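You operate a simulated robot arm through the tools that you are given. There is no shell and no other tool. Be economical: measure what you need, move in short steps, check, and stop when the job is done.

You are at the controls of a simulated robot arm. One attempt, no reset.

TASK
Put the jar with the brass lid on the small bowl. Take the small lamp from the lamp tray with handles and put it on the purple notebook. Take the brass cap on the left end of the packing bench and put it away on the right end of the long table. Shut the left door of the tall cupboard. Fetch the scrubbing brush and set it on the sheets of paper. Take the beige-ended spool and put it on the middle of the long table. Put the card sleeve on the corner of the long table before the iron stand away on the left end of the packing bench. Take the squat jar on the right half of the wall bench and put it away on the middle of the long table. Put two of the glass bottles from the right half of the wall bench on the cream notebook. Take the grey spool and leave it on the back of the corner bench. The order is free. Set down upright: jar with the brass lid, small lamp, beige-ended spool, card sleeve, glass bottle, grey spool.

The check looks at the end state, three seconds after you hand in, the way a careful person would. Anything else that was tipped, shoved, dropped, spilled or broken makes it a failure. Lids that push on must go on centred and level and be pressed home; caps that screw on are set level and turned clockwise until they are tight. Flat cloth is picked up by pressing the open fingertips on it (5 to 10 N) and closing them slowly along it; thin cloth reads only 2 to 8 mm in the jaws.

THE ROBOT
A 6-joint arm with a two-finger parallel gripper on a trunk, on a base that drives. Base frame: it is fixed to the floor where the robot stands at the start and does not move with it; the origin is under the middle of the robot, x ahead of it, y to its left, z up. Lengths are in mm, angles in rad, forces in N, time in s.
Its first joint turns from -2.897 to 2.897 rad. Places, roughly: back of the corner bench (84x22 cm) [1660, -2760, 800]; beige-ended spool (6x5x7 cm) [-5500, -700, 800]; brass cap (4x3x3 cm) [-3400, 1800, 800]; card sleeve (7x7x8 cm) [-3200, -100, 800]; cream notebook (15x11x2 cm) [1000, -1400, 800]; glass bottle [1250, -1500, 750]; grey spool (6x5x7 cm) [1400, -1500, 800]; jar with the brass lid (7x7x11 cm) [1000, 200, 800]; left door of the tall cupboard [-4400, 1200, 1000]; left end of the packing bench [-3100, 1700, 800]; middle of the long table [-2800, -1000, 800]; purple notebook (15x11x2 cm) [900, -400, 800]; right end of the long table [-2900, -100, 800]; scrubbing brush (13x5x4 cm) [-5800, 1000, 900]; sheets of paper (15x20x1 cm) [-3100, -800, 800]; small bowl (7x7x3 cm) [900, 400, 800]; small lamp (5x5x11 cm) [700, 400, 800]; squat jar (11x11x9 cm) [1300, -1100, 800]. Payload 3.43 kg.
The tool frame sits at the grasp point between the pads (the TCP): z along the fingers, y along the line on which they close. The tips reach 34 mm beyond it. The gripper opens to 128 mm. The fingers are 24 mm wide and 12 mm thick; the gripper's body (48 by 130 mm) begins 96 mm behind the TCP.
Orientation is that of the tool frame in the base frame, as a unit quaternion [w, x, y, z]. With the fingers straight down and closing along the base's y, the tool's x points along the base's -x, its y along +y and its z along -z.

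THE INTERFACE
- The arm moves only by the tool play_rows. Its argument "deltas" is a list of rows, each a list of 6 numbers: the shift along the tool's x, y, z in mm, then the turn, a rotation vector about the tool's x, y, z in rad. In form: [[tx, ty, tz, ax, ay, az], ...]. A call has 1 to 8 rows; each row is the pose to reach, as a shift and turn from the pose commanded when the call began, along the tool's axes at that moment. "gripper" is the gripper command, from -1 (fully open) to 1 (shut), values between in proportion, set as the call begins (left out, the last holds). Rows are played at 5 a second. More than 50 mm and 0.15 rad between two rows, or a gripper value outside its range, and nothing of the call is played. A pose out of reach is approached as far as the arm can. The call stops where the force on the tool passes 40 N (or 10 N more than at its start, if that is more) or the arm is blocked; 0.2 s more then pass. Each finger travels about 153 mm/s and halts on what it meets, pressing with about 40 N; the grip force reading is that of the motor and also rises with nothing between the fingers. The clock runs only during rows and for 0.2 s after the last one: add rows that repeat a pose to give the fingers time. It gives the time, the measured TCP pose, the force on the tool (base axes), the opening and the grip force at its end, in the units of the frame above (readings bear some noise), with the torque about the TCP (base axes, N m) and any sound that the robot's microphone picked up, and new pictures: "pictures" is both (left out), scene, wrist or none.
- Cameras (640 x 400 px; columns grow to the right, rows downward): "scene" is now at [164.4, 194.6, 1212.3]; the picture's right is [-0.31, -0.95, 0.00], its down [-0.35, 0.11, -0.93] and it looks along [0.89, -0.28, -0.36] (base axes); focal length 291 px, centre (320, 200). "wrist" rides on the gripper at [76, -11, -160] in the tool frame; the picture's right is [0.15, 0.99, 0.00], its down [-0.88, 0.13, -0.46] and it looks along [-0.45, 0.07, 0.89] (tool axes); focal length 234 px, centre (320, 200). There is no depth. A picture from a camera that has moved, and an enlarged one, comes with that camera's place and axes in the base frame and with its lens. The place of the scene camera against the robot may be out by one fixed shift of up to 12 mm in any direction.
- steer(legs): drives the robot by 1 to 6 legs, each [ahead, left, turn to the left] in mm, mm and rad, along the robot's own axes; the way and the turn of a leg run together, so that a leg with both is an arc; at most 1500 mm and 3.142 rad a leg. The arm and the cameras ride along, it lands a little off, and it stops where it bumps. It gives what a move gives, and a new picture of the scene camera.
- pan_tilt(pan, tilt): turns the head with the scene camera to pan (to the left, within 2.496 rad either way) and tilt (down, from -0.506 to 1.204), counted from straight ahead of the robot. It gives what a move gives, and a new picture of the scene camera.
- enlarge(camera, box): a new picture of the part [left, top, right, bottom] of that camera's present view, enlarged. The clock stands still meanwhile.
- close_job(): hands the job in; it is judged then, once.

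Go step by step. Nothing tells you exact positions but the pictures and the camera data: compare them with the known pose of the tool, close in by small moves and look again before you grip or let go. The budget is 535 turns and 360 pictures, counting those below and the enlarged ones. Unless the task says otherwise, let go and move clear before handing in, and close with one line.

The tools are called as name(argument=value, ...) on one line, values as JSON. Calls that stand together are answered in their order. play_rows: Moves the arm, as the interface text tells. Its arguments: {"type":"object","properties":{"deltas":{"type":"array"},"gripper":{"type":"number"},"pictures":{"type":"string","enum":["both","scene","wrist","none"]}},"required":["deltas"]} The other tools are called the same way: steer (legs) drives the base; pan_tilt (pan, tilt) turns the head that bears the scene camera; enlarge (camera, box) takes an enlarged picture of a part of a camera's view; close_job () hands the job in.

At the start:

```text
time: 0.0
tcp_pos: [618.6, 298.7, 1100.0]
tcp_rot: [0.0, 0.0, 1.0, 0.001]
ft_force: [0.5, -0.2, 0.8]
wrist_torque: [-0.03, 0.02, 0.02]
width: 128.1
grip_force: 0.1
robot x, y, heading: [0.4, 2.9, 0.003]
head pan, tilt: [-0.311, 0.372]
```

scene: 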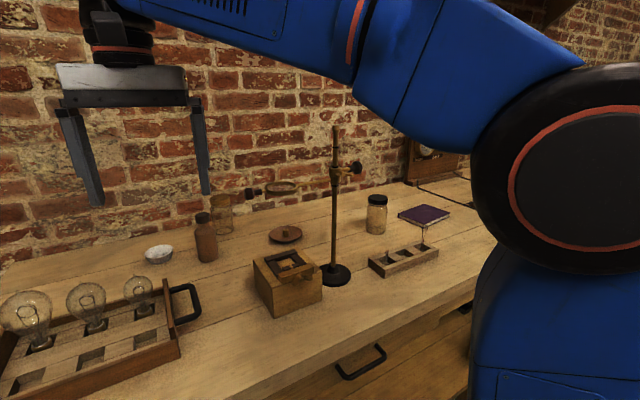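
wrist: 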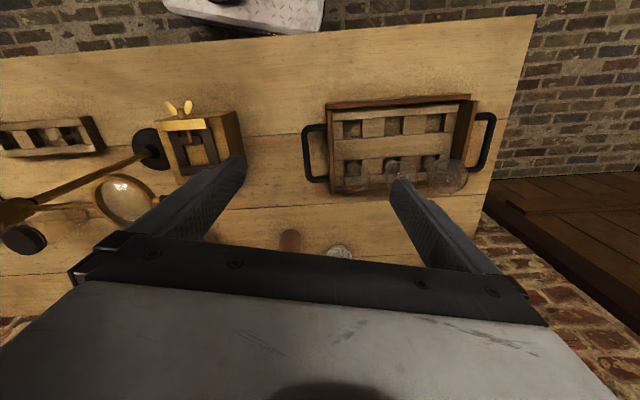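

I see the bench in front with the lamp tray, the bowl, several jars, a stand and the purple notebook. I'll enlarge to tell the jars apart.

enlarge(camera="scene", box=[130, 160, 330, 285])

enlarge(camera="scene", box=[320, 140, 480, 280])

enlarge(camera="wrist", box=[240, 80, 520, 260])

```text
3.20 times, centred on (230, 222) of scene
camera zoom: at [164.4, 194.6, 1212.3], right [-0.31, -0.95, 0.0], down [-0.35, 0.11, -0.93], along [0.89, -0.28, -0.36], focal length 933 px, centre (608, 128)
```

zoom: 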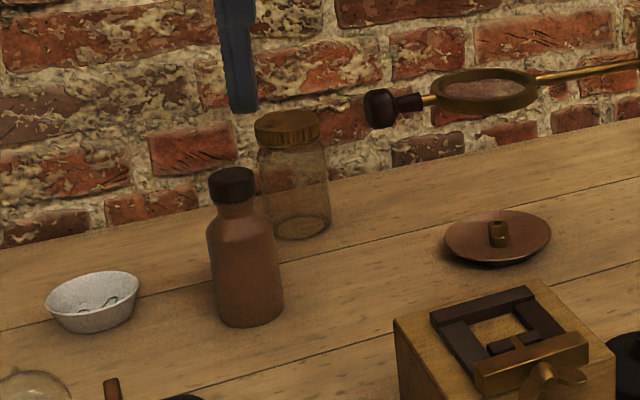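

```text
2.86 times, centred on (400, 210) of scene
camera zoom: at [164.4, 194.6, 1212.3], right [-0.31, -0.95, 0.0], down [-0.35, 0.11, -0.93], along [0.89, -0.28, -0.36], focal length 833 px, centre (91, 171)
```

zoom: 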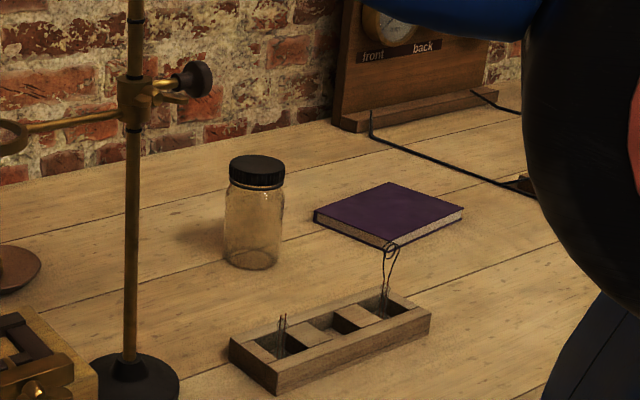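

```text
2.22 times, centred on (380, 170) of wrist
camera zoom: at [541.6, 287.6, 1260.3], right [-0.15, 0.99, 0.0], down [0.88, 0.13, 0.46], along [0.45, 0.07, -0.89], focal length 520 px, centre (187, 267)
```

zoom: 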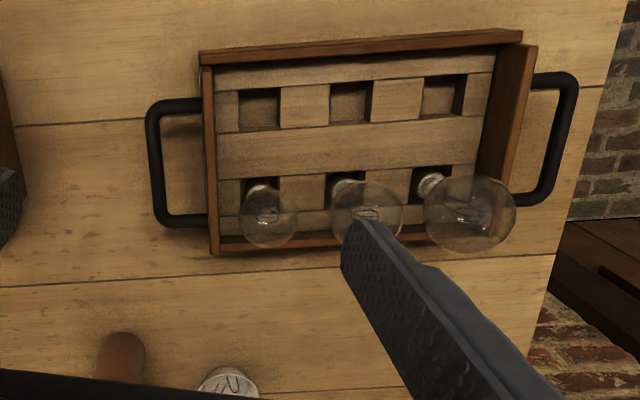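

The brass-lidded jar stands behind the brown bottle, near [1019,233]; the bowl is near [893,386]; both views agree on a surface at about z 800. I'll drive a little left and ahead, then look from straight above.

steer(legs=[[0, 250, 0], [120, 0, 0]])

pan_tilt(pan=-0.1, tilt=0.5)

```text
time: 2.4
tcp_pos: [660.8, 551.1, 1098.3]
tcp_rot: [-0.001, -0.004, 1.0, 0.0]
ft_force: [-0.1, -0.2, 0.9]
wrist_torque: [-0.02, -0.02, -0.02]
width: 128.1
grip_force: 0.1
robot x, y, heading: [43.5, 242.2, 0.012]
head pan, tilt: [-0.311, 0.372]
stopped in leg 2: the robot was blocked; the commanded pose is now the measured one
camera scene: at [206.8, 442.4, 1212.3], right [-0.3, -0.96, 0.0], down [-0.35, 0.11, -0.93], along [0.89, -0.28, -0.36], focal length 291 px, centre (320, 200)
```

scene: 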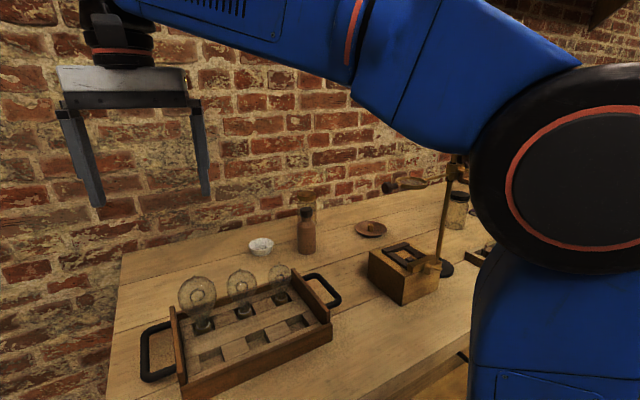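

```text
time: 3.2
tcp_pos: [661.2, 550.3, 1099.8]
tcp_rot: [-0.001, -0.004, 1.0, -0.001]
ft_force: [-0.1, 0.3, -0.6]
wrist_torque: [0.01, 0.0, 0.01]
width: 128.0
grip_force: 0.1
robot x, y, heading: [45.0, 244.5, 0.005]
head pan, tilt: [-0.099, 0.499]
camera scene: at [208.6, 461.7, 1200.7], right [-0.09, -1.0, 0.0], down [-0.48, 0.04, -0.88], along [0.87, -0.08, -0.48], focal length 291 px, centre (320, 200)
```

scene: 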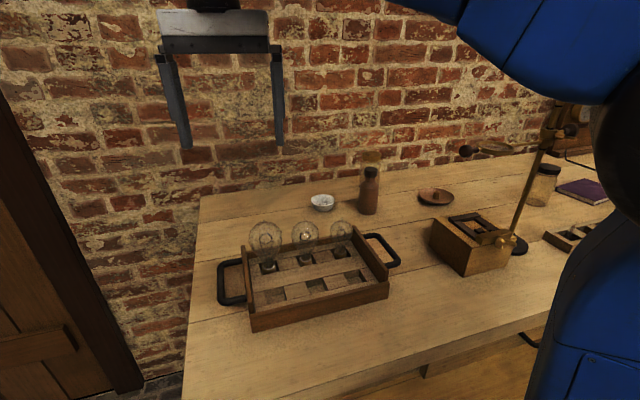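

The bench stopped the base at x = 45, so the jar is close to the limit of reach. I'll zoom in to refine the positions.

enlarge(camera="scene", box=[290, 140, 450, 240])

enlarge(camera="scene", box=[230, 200, 410, 320])

```text
4.00 times, centred on (370, 190) of scene
camera zoom: at [208.6, 461.7, 1200.7], right [-0.09, -1.0, 0.0], down [-0.48, 0.04, -0.88], along [0.87, -0.08, -0.48], focal length 1166 px, centre (120, 240)
```

zoom: 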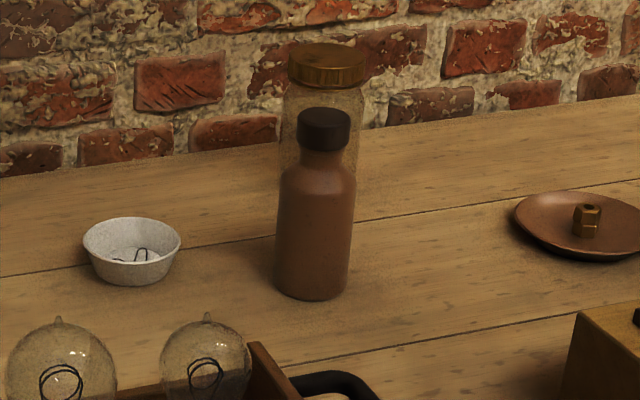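

```text
3.33 times, centred on (320, 260) of scene
camera zoom: at [208.6, 461.7, 1200.7], right [-0.09, -1.0, 0.0], down [-0.48, 0.04, -0.88], along [0.87, -0.08, -0.48], focal length 972 px, centre (320, 0)
```

zoom: 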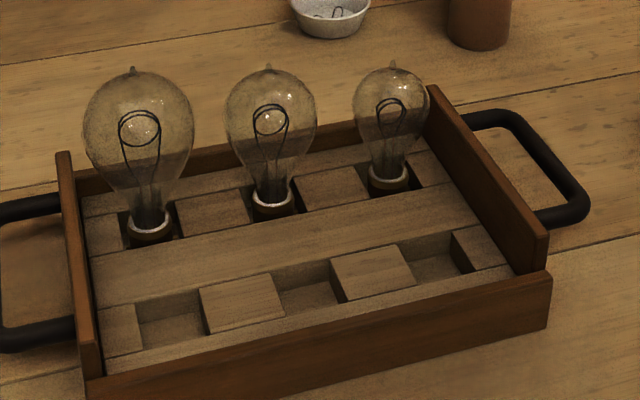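

The jar is at about [1008,236] and the bowl at about [888,388]. I'll bring the hand over near the jar, still high.

play_rows(deltas=[[-33.7, -36.7, 0, 0, 0, 0], [-67.4, -73.4, 0, 0, 0, 0], [-101, -110, 0, 0, 0, 0], [-134.8, -146.8, 0, 0, 0, 0], [-168.5, -183.5, 0, 0, 0, 0], [-202, -220, 0, 0, 0, 0], [-236, -257, 0, 0, 0, 0], [-269, -293, 0, 0, 0, 0]], gripper=-1, pictures="both")

```text
refused: row 7 steps farther than a row can; nothing moved
```

play_rows(deltas=[[-33, -36, 0, 0, 0, 0], [-66, -72, 0, 0, 0, 0], [-99, -108, 0, 0, 0, 0], [-132, -144, 0, 0, 0, 0], [-165, -180, 0, 0, 0, 0], [-198, -216, 0, 0, 0, 0], [-231, -252, 0, 0, 0, 0], [-264, -288, 0, 0, 0, 0]], gripper=-1, pictures="both")

```text
time: 5.0
tcp_pos: [926.7, 267.3, 1098.5]
tcp_rot: [0.0, -0.005, 1.0, -0.002]
ft_force: [-1.0, 0.3, 0.8]
wrist_torque: [0.0, -0.08, -0.01]
width: 128.2
grip_force: 0.0
robot x, y, heading: [43.7, 242.4, 0.01]
head pan, tilt: [-0.099, 0.499]
camera scene: at [208.1, 461.9, 1200.7], right [-0.09, -1.0, 0.0], down [-0.48, 0.04, -0.88], along [0.87, -0.08, -0.48], focal length 291 px, centre (320, 200)
camera wrist: at [850.4, 255.1, 1258.4], right [-0.16, 0.99, 0.0], down [0.88, 0.14, 0.46], along [0.45, 0.07, -0.89], focal length 234 px, centre (320, 200)
```

scene: 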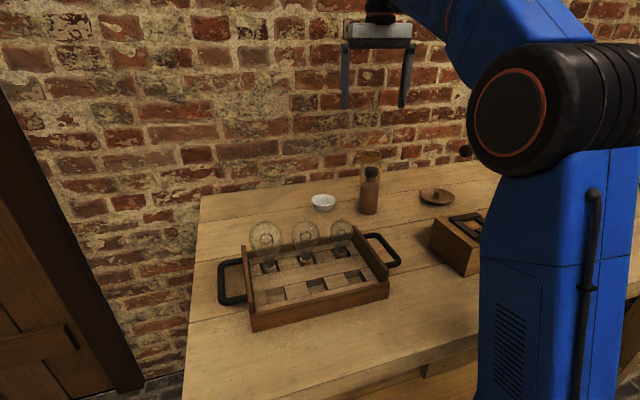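
wrist: 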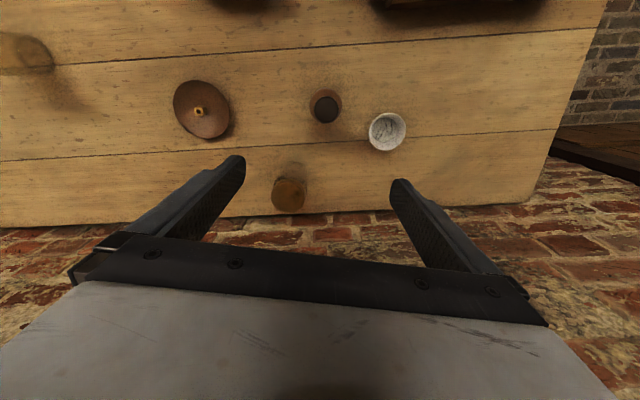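

The wrist view puts the jar at about [1025,230] and the bowl at about [908,386], with some doubt over the heights. I'll move closer and measure again.

play_rows(deltas=[[-30, -18, 40, 0, 0, 0], [-60, -36, 80, 0, 0, 0], [-75, -36, 105, 0, 0, 0], [-75, -36, 105, 0, 0, 0]], pictures="wrist")

```text
refused: row 1 steps farther than a row can; nothing moved
```

play_rows(deltas=[[-22, -12, 35, 0, 0, 0], [-44, -24, 70, 0, 0, 0], [-66, -36, 105, 0, 0, 0], [-75, -36, 105, 0, 0, 0], [-75, -36, 105, 0, 0, 0]], pictures="wrist")

```text
time: 6.2
tcp_pos: [1004.6, 231.1, 992.2]
tcp_rot: [0.0, -0.004, 1.0, -0.001]
ft_force: [0.1, 0.2, 0.0]
wrist_torque: [0.01, 0.03, -0.03]
width: 127.9
grip_force: 0.0
robot x, y, heading: [43.2, 246.4, 0.012]
head pan, tilt: [-0.099, 0.499]
camera wrist: at [927.1, 219.4, 1153.3], right [-0.16, 0.99, 0.0], down [0.88, 0.14, 0.45], along [0.45, 0.07, -0.89], focal length 234 px, centre (320, 200)
```

wrist: 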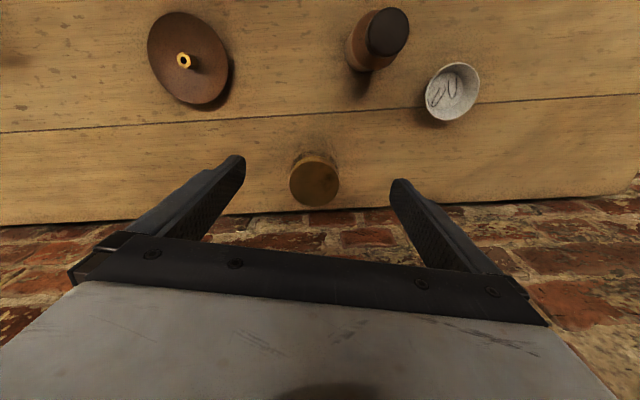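

Taking the two wrist views together, the surface is at about z 782, with the jar near [1035,230] and its lid top near z 890. I'll shift over it and lower in steps, with the fingers to either side.

play_rows(deltas=[[-30, 0, 0, 0, 0, 0], [-30, 0, 35, 0, 0, 0], [-30, 0, 70, 0, 0, 0], [-30, 0, 70, 0, 0, 0]], pictures="wrist")

```text
time: 7.2
tcp_pos: [1032.6, 230.0, 923.2]
tcp_rot: [-0.001, -0.005, 1.0, 0.0]
ft_force: [0.2, 0.8, 0.0]
wrist_torque: [-0.01, -0.04, 0.03]
width: 128.0
grip_force: 0.1
robot x, y, heading: [41.7, 246.7, 0.008]
head pan, tilt: [-0.099, 0.499]
camera wrist: at [956.2, 219.1, 1082.9], right [-0.16, 0.99, 0.0], down [0.88, 0.14, 0.45], along [0.45, 0.07, -0.89], focal length 234 px, centre (320, 200)
```

wrist: 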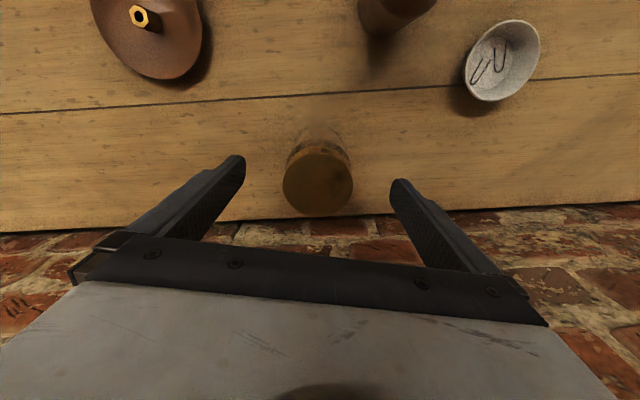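

The jar sits centred between the fingers, with the lid top at about z 900. I'll lower to z 855.

play_rows(deltas=[[0, -2, 25, 0, 0, 0], [0, -2, 50, 0, 0, 0], [0, -2, 68, 0, 0, 0], [0, -2, 68, 0, 0, 0]], pictures="wrist")

```text
time: 8.2
tcp_pos: [1031.9, 227.9, 854.1]
tcp_rot: [-0.001, -0.004, 1.0, -0.001]
ft_force: [0.7, 0.1, 0.4]
wrist_torque: [0.03, 0.03, -0.04]
width: 127.9
grip_force: 0.1
robot x, y, heading: [46.3, 247.2, 0.007]
head pan, tilt: [-0.099, 0.499]
camera wrist: at [956.1, 216.7, 1014.9], right [-0.16, 0.99, 0.0], down [0.88, 0.14, 0.45], along [0.45, 0.07, -0.89], focal length 234 px, centre (320, 200)
```

wrist: 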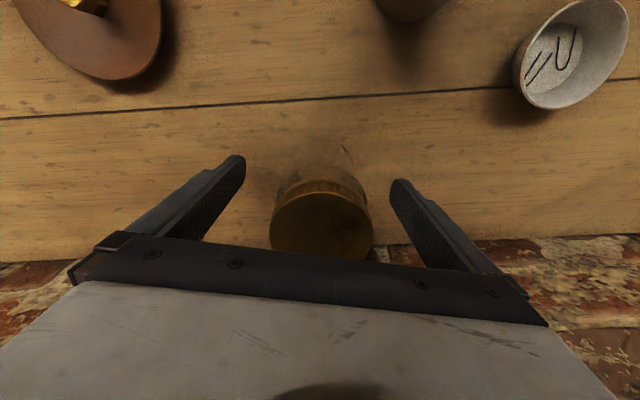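

The lid top works out at z≈895 and the jar at [1032,229], so it is centred. I'll close the gripper and then lift.

play_rows(deltas=[[0, 1, 0, 0, 0, 0], [0, 1, 0, 0, 0, 0], [0, 1, 0, 0, 0, 0], [0, 1, 0, 0, 0, 0]], gripper=1, pictures="none")

play_rows(deltas=[[0, 0, -20, 0, 0, 0], [0, 0, -50, 0, 0, 0], [0, 0, -80, 0, 0, 0], [0, 0, -80, 0, 0, 0]], pictures="wrist")

```text
time: 9.2
tcp_pos: [1031.5, 229.4, 855.1]
tcp_rot: [-0.001, -0.005, 1.0, -0.001]
ft_force: [-0.1, 0.3, 0.5]
wrist_torque: [0.02, 0.0, 0.0]
width: 60.5
grip_force: 39.6
robot x, y, heading: [45.8, 245.1, 0.008]
head pan, tilt: [-0.099, 0.499]
```

```text
time: 10.2
tcp_pos: [1032.3, 228.5, 935.2]
tcp_rot: [-0.001, -0.005, 1.0, -0.001]
ft_force: [-0.9, -0.2, -1.6]
wrist_torque: [-0.02, -0.02, 0.01]
width: 59.6
grip_force: 40.3
robot x, y, heading: [42.0, 247.2, 0.009]
head pan, tilt: [-0.099, 0.499]
camera wrist: at [955.8, 217.9, 1095.7], right [-0.16, 0.99, 0.0], down [0.88, 0.14, 0.45], along [0.45, 0.07, -0.89], focal length 234 px, centre (320, 200)
```

wrist: 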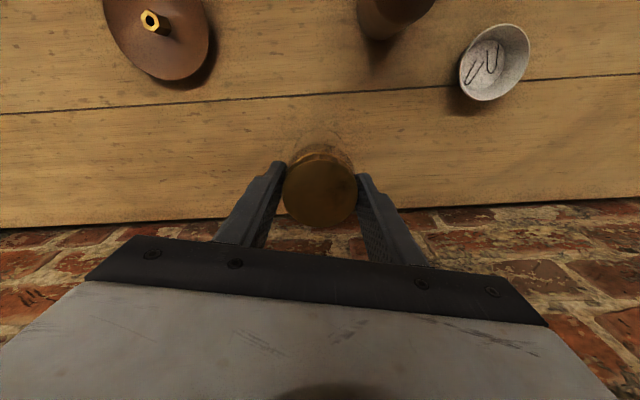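

The lid looks lower in the hand than before the lift, so the jar may have slipped. I'll take a closer look.

enlarge(camera="wrist", box=[200, 100, 440, 250])

enlarge(camera="scene", box=[290, 60, 450, 240])

```text
2.67 times, centred on (320, 175) of wrist
camera zoom: at [955.8, 217.9, 1095.7], right [-0.16, 0.99, 0.0], down [0.88, 0.14, 0.45], along [0.45, 0.07, -0.89], focal length 624 px, centre (320, 267)
```

zoom: 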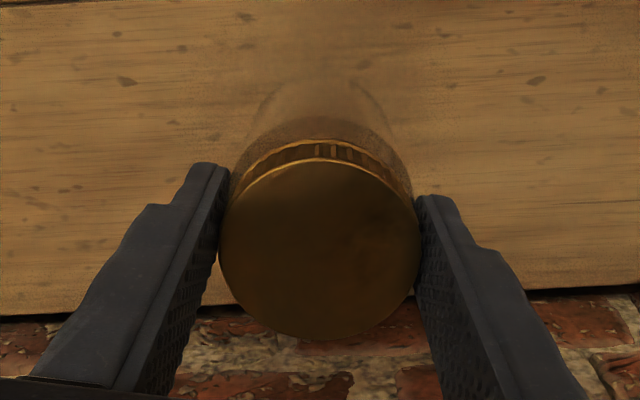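

```text
2.22 times, centred on (370, 150) of scene
camera zoom: at [208.7, 461.7, 1200.6], right [-0.09, -1.0, 0.0], down [-0.48, 0.04, -0.88], along [0.87, -0.08, -0.48], focal length 648 px, centre (209, 311)
```

zoom: 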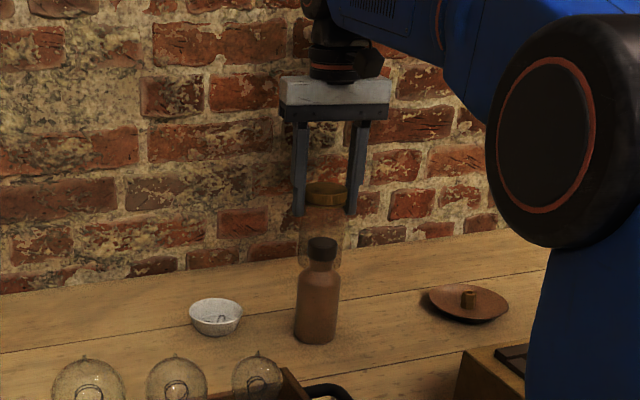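

The jar is held in the air by its lid, and it slid about 50 mm down the pads first. I'll raise slowly and check the hold is stable.

play_rows(deltas=[[0, 0, -10, 0, 0, 0], [0, 0, -20, 0, 0, 0], [0, 0, -30, 0, 0, 0], [0, 0, -40, 0, 0, 0], [0, 0, -40, 0, 0, 0]], pictures="wrist")

enlarge(camera="scene", box=[290, 60, 450, 240])

```text
time: 11.4
tcp_pos: [1033.9, 229.6, 976.1]
tcp_rot: [0.0, -0.004, 1.0, -0.001]
ft_force: [-0.3, 1.1, -1.4]
wrist_torque: [0.02, 0.02, 0.03]
width: 59.8
grip_force: 40.2
robot x, y, heading: [46.3, 242.9, 0.009]
head pan, tilt: [-0.099, 0.499]
camera wrist: at [956.4, 218.3, 1135.3], right [-0.16, 0.99, 0.0], down [0.88, 0.14, 0.45], along [0.45, 0.07, -0.89], focal length 234 px, centre (320, 200)
```

wrist: 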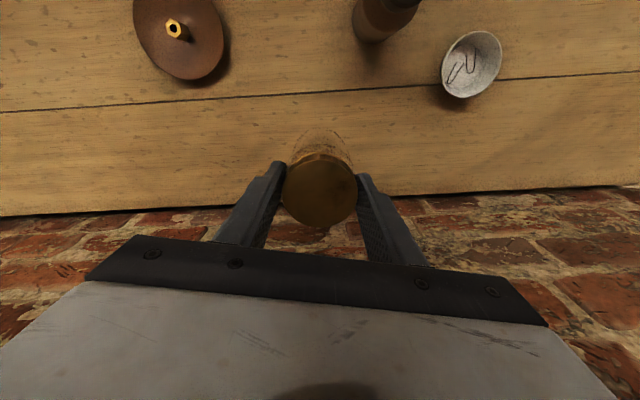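

```text
2.22 times, centred on (370, 150) of scene
camera zoom: at [208.7, 461.7, 1200.6], right [-0.09, -1.0, 0.0], down [-0.48, 0.04, -0.88], along [0.87, -0.08, -0.48], focal length 648 px, centre (209, 311)
```

zoom: 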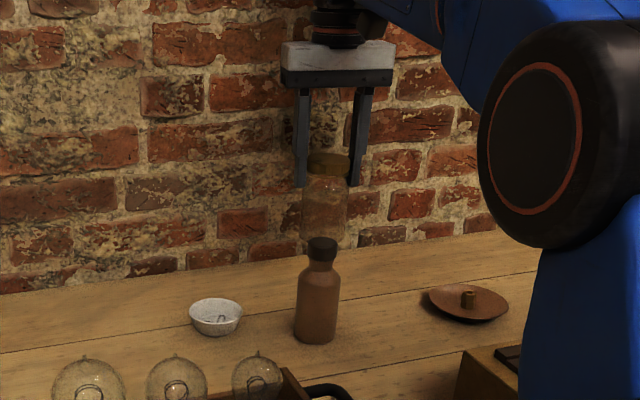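

The hold is stable. The bowl is at [910.5,394.5] by four wrist views, so I'll swing left along the wall and then come back over the bowl.

play_rows(deltas=[[0, 41, 0, 0, 0, 0], [0, 82, 0, 0, 0, 0], [0, 123, 0, 0, 0, 0], [0, 165, 0, 0, 0, 0], [41, 165, 0, 0, 0, 0], [82, 165, 0, 0, 0, 0], [123, 165, 0, 0, 0, 0], [123, 165, 0, 0, 0, 0]], pictures="both")

```text
time: 13.2
tcp_pos: [907.9, 393.4, 975.1]
tcp_rot: [-0.001, -0.005, 1.0, -0.002]
ft_force: [-0.2, 0.5, -2.3]
wrist_torque: [0.0, -0.02, 0.03]
width: 59.9
grip_force: 39.7
robot x, y, heading: [47.4, 246.5, 0.012]
head pan, tilt: [-0.099, 0.499]
camera scene: at [208.7, 461.8, 1200.6], right [-0.09, -1.0, 0.0], down [-0.48, 0.04, -0.88], along [0.87, -0.08, -0.48], focal length 291 px, centre (320, 200)
camera wrist: at [831.0, 382.2, 1135.4], right [-0.16, 0.99, 0.0], down [0.88, 0.14, 0.45], along [0.45, 0.07, -0.89], focal length 234 px, centre (320, 200)
```

scene: 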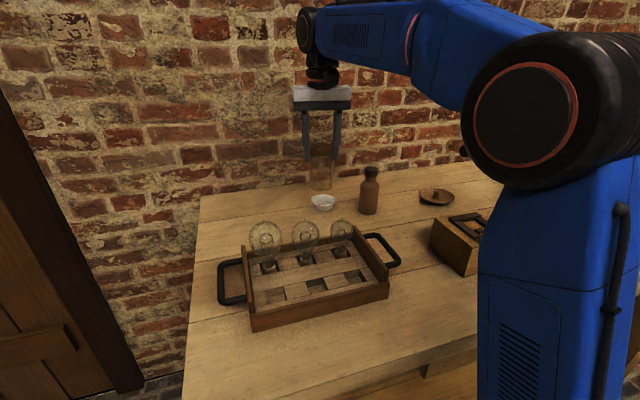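
wrist: 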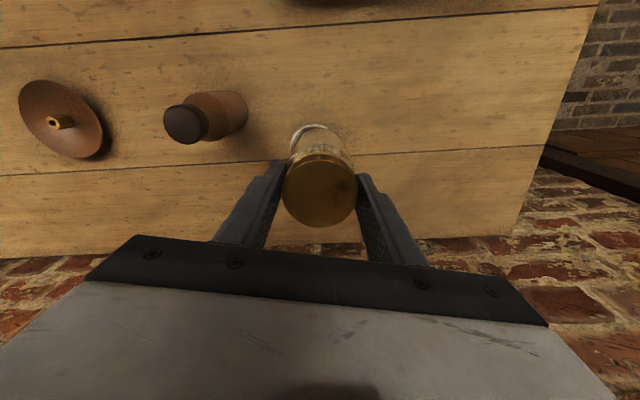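

enlarge(camera="wrist", box=[240, 90, 400, 240])

enlarge(camera="scene", box=[280, 120, 370, 220])

```text
2.67 times, centred on (320, 165) of wrist
camera zoom: at [831.0, 382.2, 1135.4], right [-0.16, 0.99, 0.0], down [0.88, 0.14, 0.45], along [0.45, 0.07, -0.89], focal length 624 px, centre (320, 293)
```

zoom: 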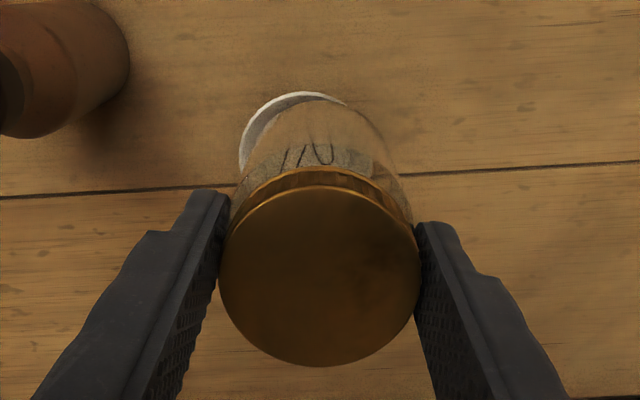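

```text
4.00 times, centred on (325, 170) of scene
camera zoom: at [208.7, 461.8, 1200.6], right [-0.09, -1.0, 0.0], down [-0.48, 0.04, -0.88], along [0.87, -0.08, -0.48], focal length 1166 px, centre (300, 320)
```

zoom: 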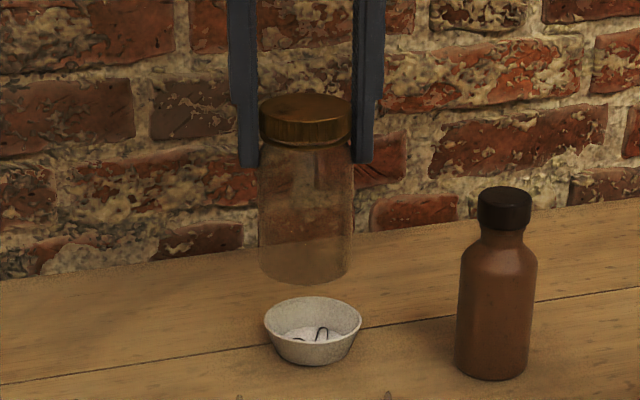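

The jar hangs upright above the bowl, about 6 mm too far left and 6 mm too near. I'll correct that and lower partway.

play_rows(deltas=[[-6, -6, 0, 0, 0, 0], [-6, -6, 12, 0, 0, 0], [-6, -6, 24, 0, 0, 0], [-6, -6, 24, 0, 0, 0]], pictures="none")

enlarge(camera="wrist", box=[240, 90, 400, 240])

enlarge(camera="scene", box=[280, 120, 370, 220])

```text
time: 14.2
tcp_pos: [912.5, 386.7, 951.8]
tcp_rot: [-0.001, -0.004, 1.0, 0.0]
ft_force: [-0.3, -0.4, -1.1]
wrist_torque: [-0.03, 0.0, -0.01]
width: 59.5
grip_force: 39.8
robot x, y, heading: [45.5, 244.9, 0.015]
head pan, tilt: [-0.099, 0.499]
```

```text
2.67 times, centred on (320, 165) of wrist
camera zoom: at [837.4, 376.3, 1111.6], right [-0.16, 0.99, 0.0], down [0.88, 0.14, 0.45], along [0.45, 0.07, -0.89], focal length 624 px, centre (320, 293)
```

zoom: 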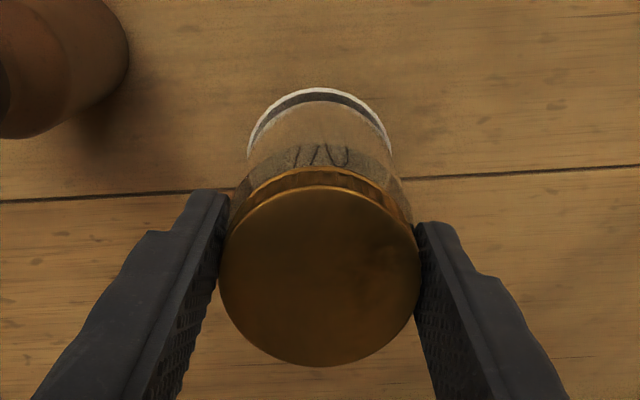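

```text
4.00 times, centred on (325, 170) of scene
camera zoom: at [208.7, 461.8, 1200.6], right [-0.09, -1.0, 0.0], down [-0.48, 0.04, -0.88], along [0.87, -0.08, -0.48], focal length 1166 px, centre (300, 320)
```

zoom: 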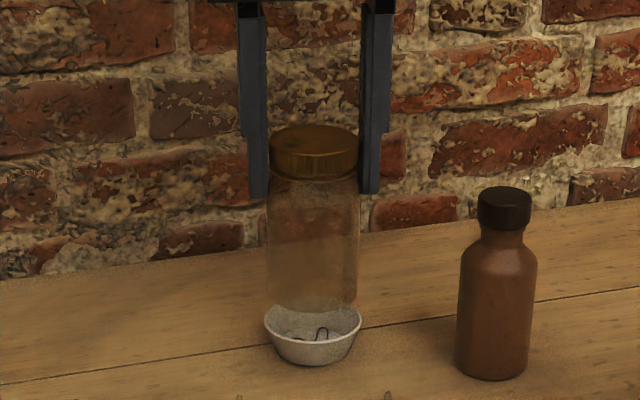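

The jar is centred across the bowl and within 1–2 mm in depth. I'll lower in small steps until contact.

play_rows(deltas=[[0, 0, 6, 0, 0, 0], [0, 0, 12, 0, 0, 0], [0, 0, 12, 0, 0, 0]], pictures="none")

enlarge(camera="scene", box=[280, 120, 370, 220])

```text
time: 15.0
tcp_pos: [914.5, 388.1, 939.8]
tcp_rot: [-0.001, -0.004, 1.0, -0.001]
ft_force: [0.1, -1.3, -0.7]
wrist_torque: [0.0, -0.02, -0.04]
width: 59.5
grip_force: 39.4
robot x, y, heading: [43.2, 246.0, 0.014]
head pan, tilt: [-0.099, 0.499]
```

```text
4.00 times, centred on (325, 170) of scene
camera zoom: at [208.7, 461.8, 1200.6], right [-0.09, -1.0, 0.0], down [-0.48, 0.04, -0.88], along [0.87, -0.08, -0.48], focal length 1166 px, centre (300, 320)
```

zoom: 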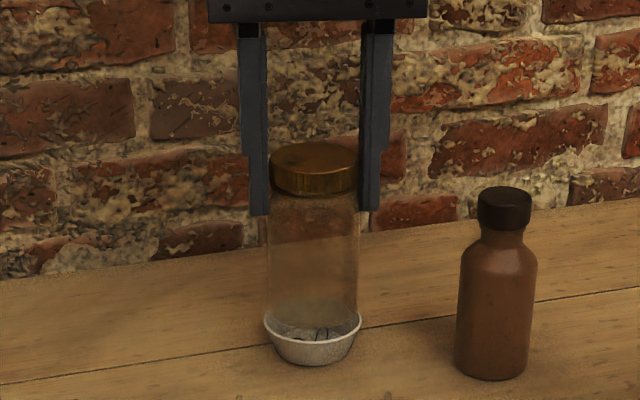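

play_rows(deltas=[[0, 0, 3, 0, 0, 0], [0, 0, 6, 0, 0, 0], [0, 0, 6, 0, 0, 0]], pictures="none")

play_rows(deltas=[[0, 0, 2, 0, 0, 0], [0, 0, 4, 0, 0, 0], [0, 0, 4, 0, 0, 0]], pictures="none")

enlarge(camera="scene", box=[280, 120, 370, 220])

```text
time: 15.8
tcp_pos: [914.4, 386.4, 933.0]
tcp_rot: [-0.001, -0.004, 1.0, -0.001]
ft_force: [0.5, -0.7, -2.1]
wrist_torque: [0.0, -0.05, -0.01]
width: 59.7
grip_force: 40.0
robot x, y, heading: [44.0, 246.1, 0.007]
head pan, tilt: [-0.099, 0.499]
```

```text
time: 16.6
tcp_pos: [913.1, 387.2, 930.4]
tcp_rot: [0.0, -0.004, 1.0, 0.001]
ft_force: [4.1, -0.4, 28.2]
wrist_torque: [-0.13, -0.43, 0.02]
width: 59.7
grip_force: 40.0
robot x, y, heading: [43.0, 247.2, 0.018]
head pan, tilt: [-0.099, 0.499]
```

```text
4.00 times, centred on (325, 170) of scene
camera zoom: at [207.9, 461.5, 1200.8], right [-0.09, -1.0, 0.0], down [-0.48, 0.04, -0.88], along [0.87, -0.08, -0.48], focal length 1166 px, centre (300, 320)
```

zoom: 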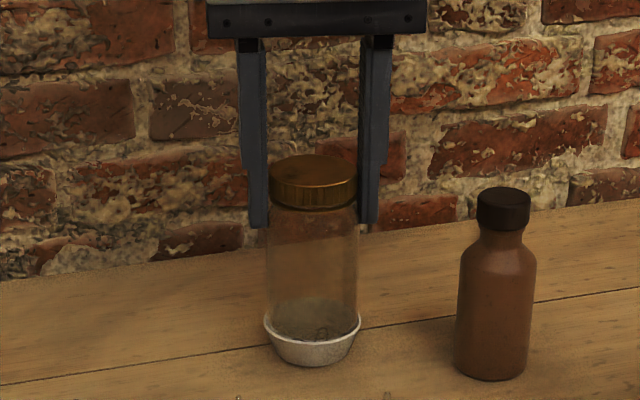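

The jar has touched the bowl. I'll ease off 2 mm, open slowly and check it stands.

play_rows(deltas=[[0, 0, -2.5, 0, 0, 0], [0, 0, -2.5, 0, 0, 0]], pictures="none")

play_rows(deltas=[[0, 0, 0, 0, 0, 0], [0, 0, 0, 0, 0, 0], [0, 0, 0, 0, 0, 0]], gripper=-0.4, pictures="none")

enlarge(camera="scene", box=[280, 120, 370, 220])

```text
time: 17.2
tcp_pos: [913.0, 386.8, 930.8]
tcp_rot: [-0.002, -0.005, 1.0, 0.0]
ft_force: [0.9, -0.6, 8.2]
wrist_torque: [0.03, -0.16, -0.04]
width: 59.6
grip_force: 40.0
robot x, y, heading: [43.6, 248.1, 0.012]
head pan, tilt: [-0.099, 0.499]
```

```text
time: 18.0
tcp_pos: [914.4, 386.9, 931.2]
tcp_rot: [0.0, -0.004, 1.0, -0.001]
ft_force: [0.3, 0.1, 0.0]
wrist_torque: [0.01, -0.02, -0.02]
width: 89.6
grip_force: 0.0
robot x, y, heading: [40.8, 245.6, 0.012]
head pan, tilt: [-0.099, 0.499]
```

```text
4.00 times, centred on (325, 170) of scene
camera zoom: at [208.6, 461.7, 1200.6], right [-0.09, -1.0, 0.0], down [-0.48, 0.04, -0.88], along [0.87, -0.08, -0.48], focal length 1166 px, centre (300, 320)
```

zoom: 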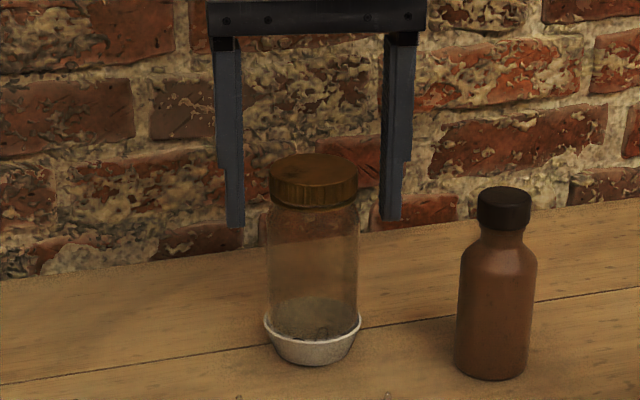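

The jar stands centred on the bowl. I'll lift clear and move back over the small lamp, near [690,375].

play_rows(deltas=[[0, 0, -45, 0, 0, 0], [0, 0, -90, 0, 0, 0], [0, 0, -130, 0, 0, 0], [45, 0, -130, 0, 0, 0], [90, 0, -130, 0, 0, 0], [135, -4, -130, 0, 0, 0], [180, -8, -130, 0, 0, 0], [215, -11, -130, 0, 0, 0]], pictures="none", gripper=-1)

play_rows(deltas=[[0, 0, 0, 0, 0, 0]], pictures="both")

```text
time: 19.8
tcp_pos: [698.7, 376.1, 1062.7]
tcp_rot: [-0.001, -0.005, 1.0, -0.001]
ft_force: [1.1, -0.8, -0.7]
wrist_torque: [0.0, 0.04, 0.02]
width: 128.1
grip_force: 0.0
robot x, y, heading: [41.5, 247.1, 0.012]
head pan, tilt: [-0.099, 0.499]
```

```text
time: 20.2
tcp_pos: [698.7, 375.2, 1061.9]
tcp_rot: [-0.001, -0.005, 1.0, -0.001]
ft_force: [-0.1, 0.2, -0.5]
wrist_torque: [0.01, 0.01, 0.02]
width: 127.9
grip_force: 0.0
robot x, y, heading: [44.8, 243.0, 0.011]
head pan, tilt: [-0.099, 0.499]
camera scene: at [208.6, 461.7, 1200.6], right [-0.09, -1.0, 0.0], down [-0.48, 0.04, -0.88], along [0.87, -0.08, -0.48], focal length 291 px, centre (320, 200)
camera wrist: at [622.4, 363.1, 1223.0], right [-0.16, 0.99, 0.0], down [0.88, 0.14, 0.45], along [0.45, 0.07, -0.89], focal length 234 px, centre (320, 200)
```

scene: 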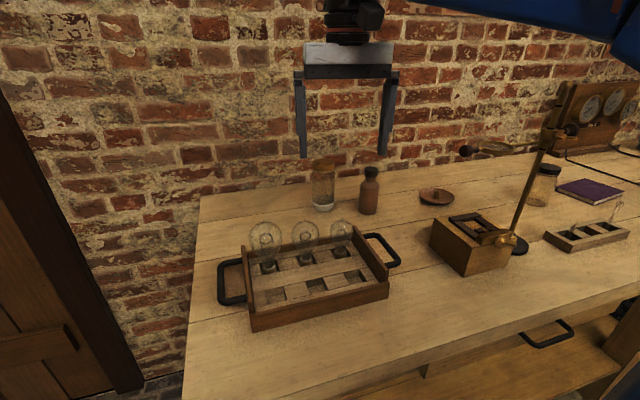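
wrist: 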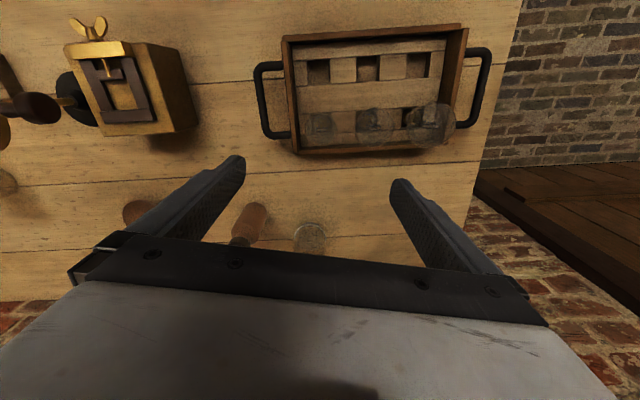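

The small lamp is the leftmost bulb in the wrist view. I'll zoom in to judge the room for the fingers.

enlarge(camera="wrist", box=[250, 20, 500, 165])

```text
2.56 times, centred on (375, 92) of wrist
camera zoom: at [622.4, 363.1, 1223.0], right [-0.16, 0.99, 0.0], down [0.88, 0.14, 0.45], along [0.45, 0.07, -0.89], focal length 600 px, centre (179, 475)
```

zoom: 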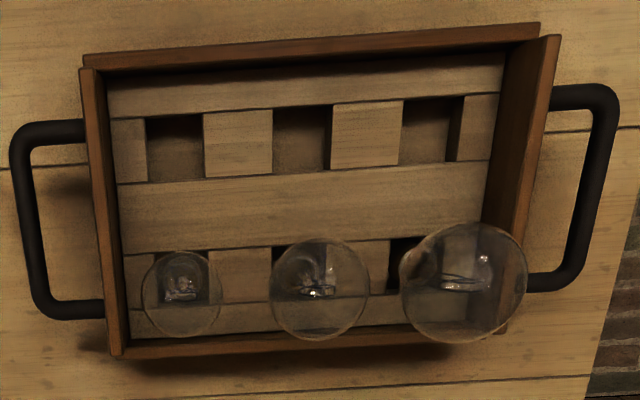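

The bulb is about 46 mm wide, with 29 mm to its neighbour. I'll narrow the jaws to about 62 mm and come closer above it.

play_rows(deltas=[[8, -3, 38, 0, 0, 0], [16, -6, 76, 0, 0, 0], [16, -6, 112, 0, 0, 0], [16, -6, 112, 0, 0, 0]], pictures="wrist", gripper=0.03)

enlarge(camera="wrist", box=[220, 60, 480, 220])

```text
time: 21.2
tcp_pos: [681.4, 368.0, 949.2]
tcp_rot: [-0.001, -0.004, 1.0, -0.001]
ft_force: [-0.1, 0.1, -0.4]
wrist_torque: [-0.03, -0.01, -0.02]
width: 62.1
grip_force: 0.0
robot x, y, heading: [44.4, 242.2, 0.013]
head pan, tilt: [-0.099, 0.499]
camera wrist: at [606.2, 356.8, 1111.0], right [-0.16, 0.99, 0.0], down [0.88, 0.14, 0.45], along [0.45, 0.07, -0.89], focal length 234 px, centre (320, 200)
```

wrist: 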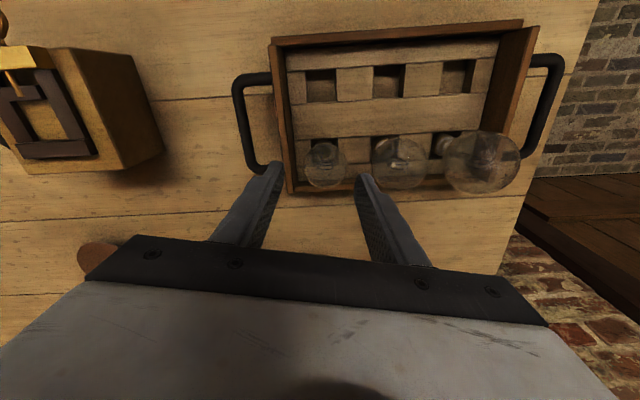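

```text
2.46 times, centred on (350, 140) of wrist
camera zoom: at [606.2, 356.8, 1111.0], right [-0.16, 0.99, 0.0], down [0.88, 0.14, 0.45], along [0.45, 0.07, -0.89], focal length 576 px, centre (246, 348)
```

zoom: 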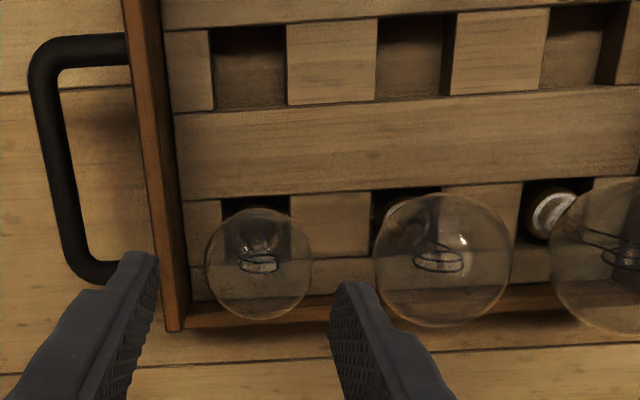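

The bulb's middle is at [683.5,374,880]. I'll align over it and lower to z 890, which keeps the tips above the tray wall.

play_rows(deltas=[[-2, 6, 0, 0, 0, 0], [-2, 6, 30, 0, 0, 0], [-2, 6, 58, 0, 0, 0], [-2, 6, 58, 0, 0, 0]], pictures="wrist")

enlarge(camera="scene", box=[230, 180, 430, 305])

```text
time: 22.2
tcp_pos: [684.4, 374.6, 893.8]
tcp_rot: [0.001, -0.004, 1.0, -0.001]
ft_force: [1.0, -0.4, 34.2]
wrist_torque: [-1.38, -0.03, 0.03]
width: 62.1
grip_force: 0.0
robot x, y, heading: [45.7, 246.5, 0.006]
head pan, tilt: [-0.099, 0.499]
camera wrist: at [608.7, 362.3, 1053.6], right [-0.16, 0.99, 0.0], down [0.88, 0.14, 0.46], along [0.45, 0.07, -0.89], focal length 234 px, centre (320, 200)
```

wrist: 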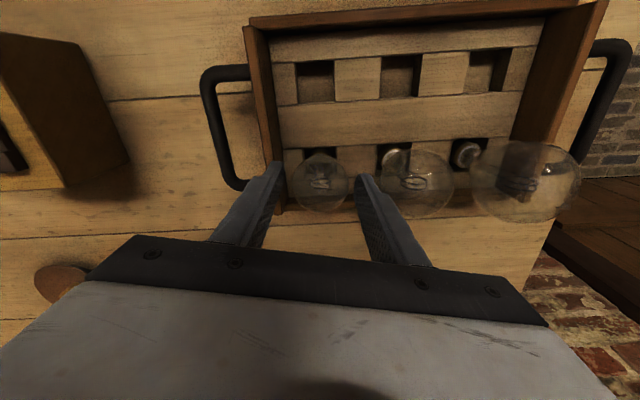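

```text
3.20 times, centred on (330, 242) of scene
camera zoom: at [207.8, 461.6, 1200.8], right [-0.09, -1.0, 0.0], down [-0.48, 0.04, -0.88], along [0.87, -0.08, -0.48], focal length 933 px, centre (288, 64)
```

zoom: 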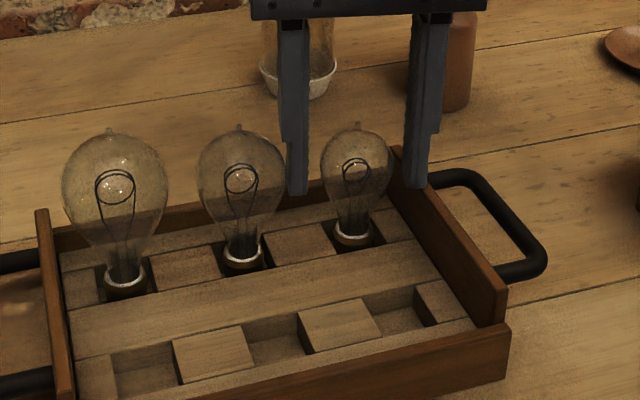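

The right finger tip touched the tray's end wall, so I'll back up 4 mm. The pads still cover the bulb's middle at that height, so I'll grip there.

play_rows(deltas=[[0, 0, -8, 0, 0, 0], [0, 0, -8, 0, 0, 0]], pictures="none")

play_rows(deltas=[[0, 0, 0, 0, 0, 0], [0, 0, 0, 0, 0, 0], [0, 0, 0, 0, 0, 0]], pictures="wrist", gripper=0.36)

```text
time: 22.8
tcp_pos: [685.6, 374.1, 899.0]
tcp_rot: [-0.001, -0.004, 1.0, -0.001]
ft_force: [-0.2, -0.3, -0.1]
wrist_torque: [0.02, -0.03, -0.04]
width: 62.0
grip_force: 0.1
robot x, y, heading: [44.1, 246.3, 0.009]
head pan, tilt: [-0.099, 0.499]
```

```text
time: 23.6
tcp_pos: [685.1, 374.5, 899.9]
tcp_rot: [-0.001, -0.004, 1.0, -0.002]
ft_force: [0.1, -0.6, 0.7]
wrist_torque: [0.0, -0.05, 0.06]
width: 44.3
grip_force: 29.8
robot x, y, heading: [42.5, 241.1, 0.011]
head pan, tilt: [-0.099, 0.499]
camera wrist: at [609.4, 362.8, 1060.1], right [-0.16, 0.99, 0.0], down [0.88, 0.14, 0.45], along [0.45, 0.07, -0.89], focal length 234 px, centre (320, 200)
```

wrist: 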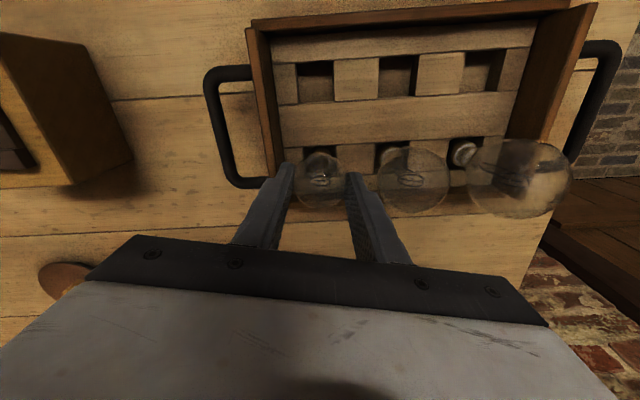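

play_rows(deltas=[[0, 0, 0, 0, 0, 0], [0, 0, -8, 0, 0, 0], [0, 0, -16, 0, 0, 0], [0, 0, -24, 0, 0, 0], [0, 0, -32, 0, 0, 0], [0, 0, -40, 0, 0, 0]], pictures="wrist", gripper=1)

enlarge(camera="scene", box=[230, 180, 430, 305])

```text
time: 25.0
tcp_pos: [684.9, 373.7, 940.3]
tcp_rot: [-0.001, -0.004, 1.0, -0.001]
ft_force: [0.0, 0.7, -1.1]
wrist_torque: [-0.04, -0.04, -0.01]
width: 44.3
grip_force: 29.7
robot x, y, heading: [43.5, 245.5, 0.017]
head pan, tilt: [-0.099, 0.499]
camera wrist: at [609.1, 362.7, 1100.4], right [-0.16, 0.99, 0.0], down [0.88, 0.14, 0.45], along [0.45, 0.07, -0.89], focal length 234 px, centre (320, 200)
```

wrist: 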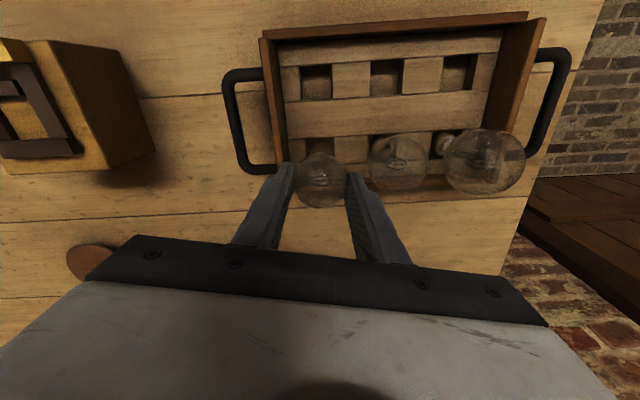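

```text
3.20 times, centred on (330, 242) of scene
camera zoom: at [208.6, 461.7, 1200.6], right [-0.09, -1.0, 0.0], down [-0.48, 0.04, -0.88], along [0.87, -0.08, -0.48], focal length 933 px, centre (288, 64)
```

zoom: 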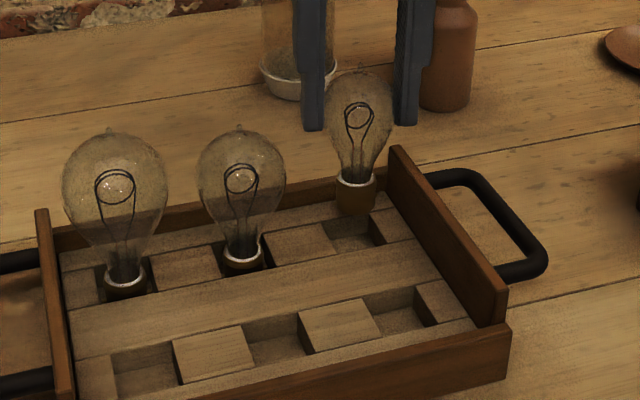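

The lamp is out of the tray and hangs upright. I'll raise and retract it, then drive back, right past the stand, and forward to the purple notebook near [898,-408].

play_rows(deltas=[[0, 0, -45, 0, 0, 0], [0, 0, -90, 0, 0, 0], [45, 0, -110, 0, 0, 0], [90, 0, -110, 0, 0, 0], [130, 0, -110, 0, 0, 0], [170, 0, -110, 0, 0, 0]], pictures="none")

steer(legs=[[-250, 0, 0], [0, -630, 0], [235, 0, 0]])

```text
time: 26.4
tcp_pos: [514.7, 372.3, 1051.2]
tcp_rot: [-0.002, -0.005, 1.0, -0.002]
ft_force: [0.3, 0.0, -1.0]
wrist_torque: [0.01, 0.02, 0.02]
width: 44.2
grip_force: 30.5
robot x, y, heading: [46.9, 246.5, 0.013]
head pan, tilt: [-0.099, 0.499]
```

```text
time: 32.7
tcp_pos: [509.3, -251.7, 1049.7]
tcp_rot: [0.0, -0.006, 1.0, -0.001]
ft_force: [-0.4, -0.2, -0.5]
wrist_torque: [0.02, -0.04, -0.01]
width: 44.1
grip_force: 29.8
robot x, y, heading: [40.4, -377.2, 0.011]
head pan, tilt: [-0.099, 0.499]
camera scene: at [203.3, -163.3, 1200.6], right [-0.09, -1.0, 0.0], down [-0.48, 0.04, -0.88], along [0.87, -0.08, -0.48], focal length 291 px, centre (320, 200)
```

scene: 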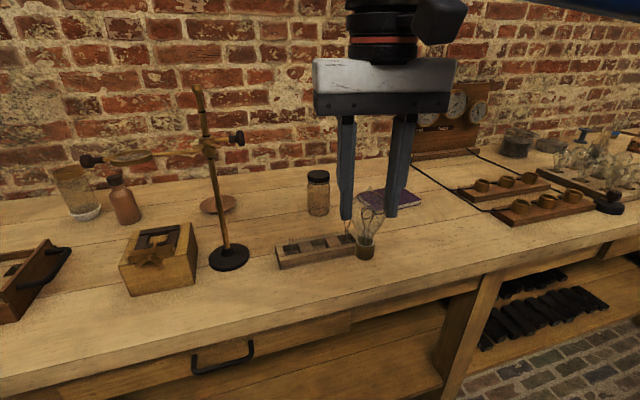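

The notebook is at about [902,-420]. I'll carry the lamp over it, high above the rack and the dark-lidded jar.

play_rows(deltas=[[-44, -20, 0, 0, 0, 0], [-88, -40, 0, 0, 0, 0], [-132, -60, 0, 0, 0, 0], [-176, -80, 0, 0, 0, 0], [-220, -100, 0, 0, 0, 0], [-264, -120, 0, 0, 0, 0], [-308, -140, 0, 0, 0, 0], [-350, -160, 0, 0, 0, 0]], pictures="none")

play_rows(deltas=[[-30, 0, 0, 0, 0, 0], [-30, 0, 0, 0, 0, 0]], pictures="both")

```text
time: 34.5
tcp_pos: [861.4, -407.4, 1051.4]
tcp_rot: [0.001, -0.006, 1.0, -0.001]
ft_force: [0.0, 0.5, 0.6]
wrist_torque: [0.02, -0.09, 0.02]
width: 44.3
grip_force: 29.7
robot x, y, heading: [39.6, -383.9, 0.013]
head pan, tilt: [-0.099, 0.499]
```

```text
time: 35.1
tcp_pos: [891.4, -408.2, 1050.8]
tcp_rot: [-0.001, -0.007, 1.0, -0.002]
ft_force: [-0.5, -0.2, -0.9]
wrist_torque: [0.0, 0.0, -0.01]
width: 44.1
grip_force: 29.6
robot x, y, heading: [40.9, -379.2, 0.01]
head pan, tilt: [-0.099, 0.499]
camera scene: at [203.4, -163.4, 1200.6], right [-0.09, -1.0, 0.0], down [-0.48, 0.04, -0.88], along [0.87, -0.08, -0.48], focal length 291 px, centre (320, 200)
camera wrist: at [815.2, -418.8, 1210.0], right [-0.16, 0.99, 0.0], down [0.88, 0.14, 0.45], along [0.45, 0.07, -0.89], focal length 234 px, centre (320, 200)
```

scene: 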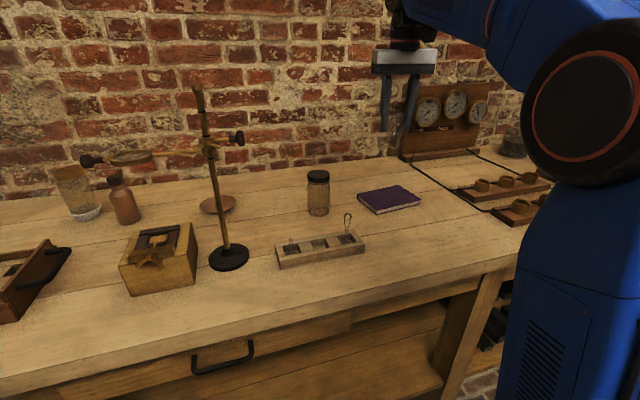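
wrist: 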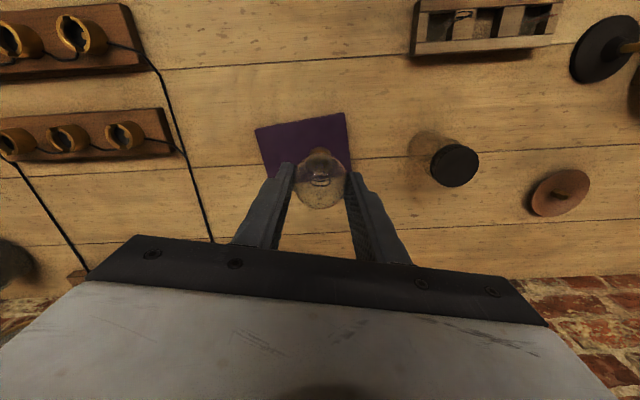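

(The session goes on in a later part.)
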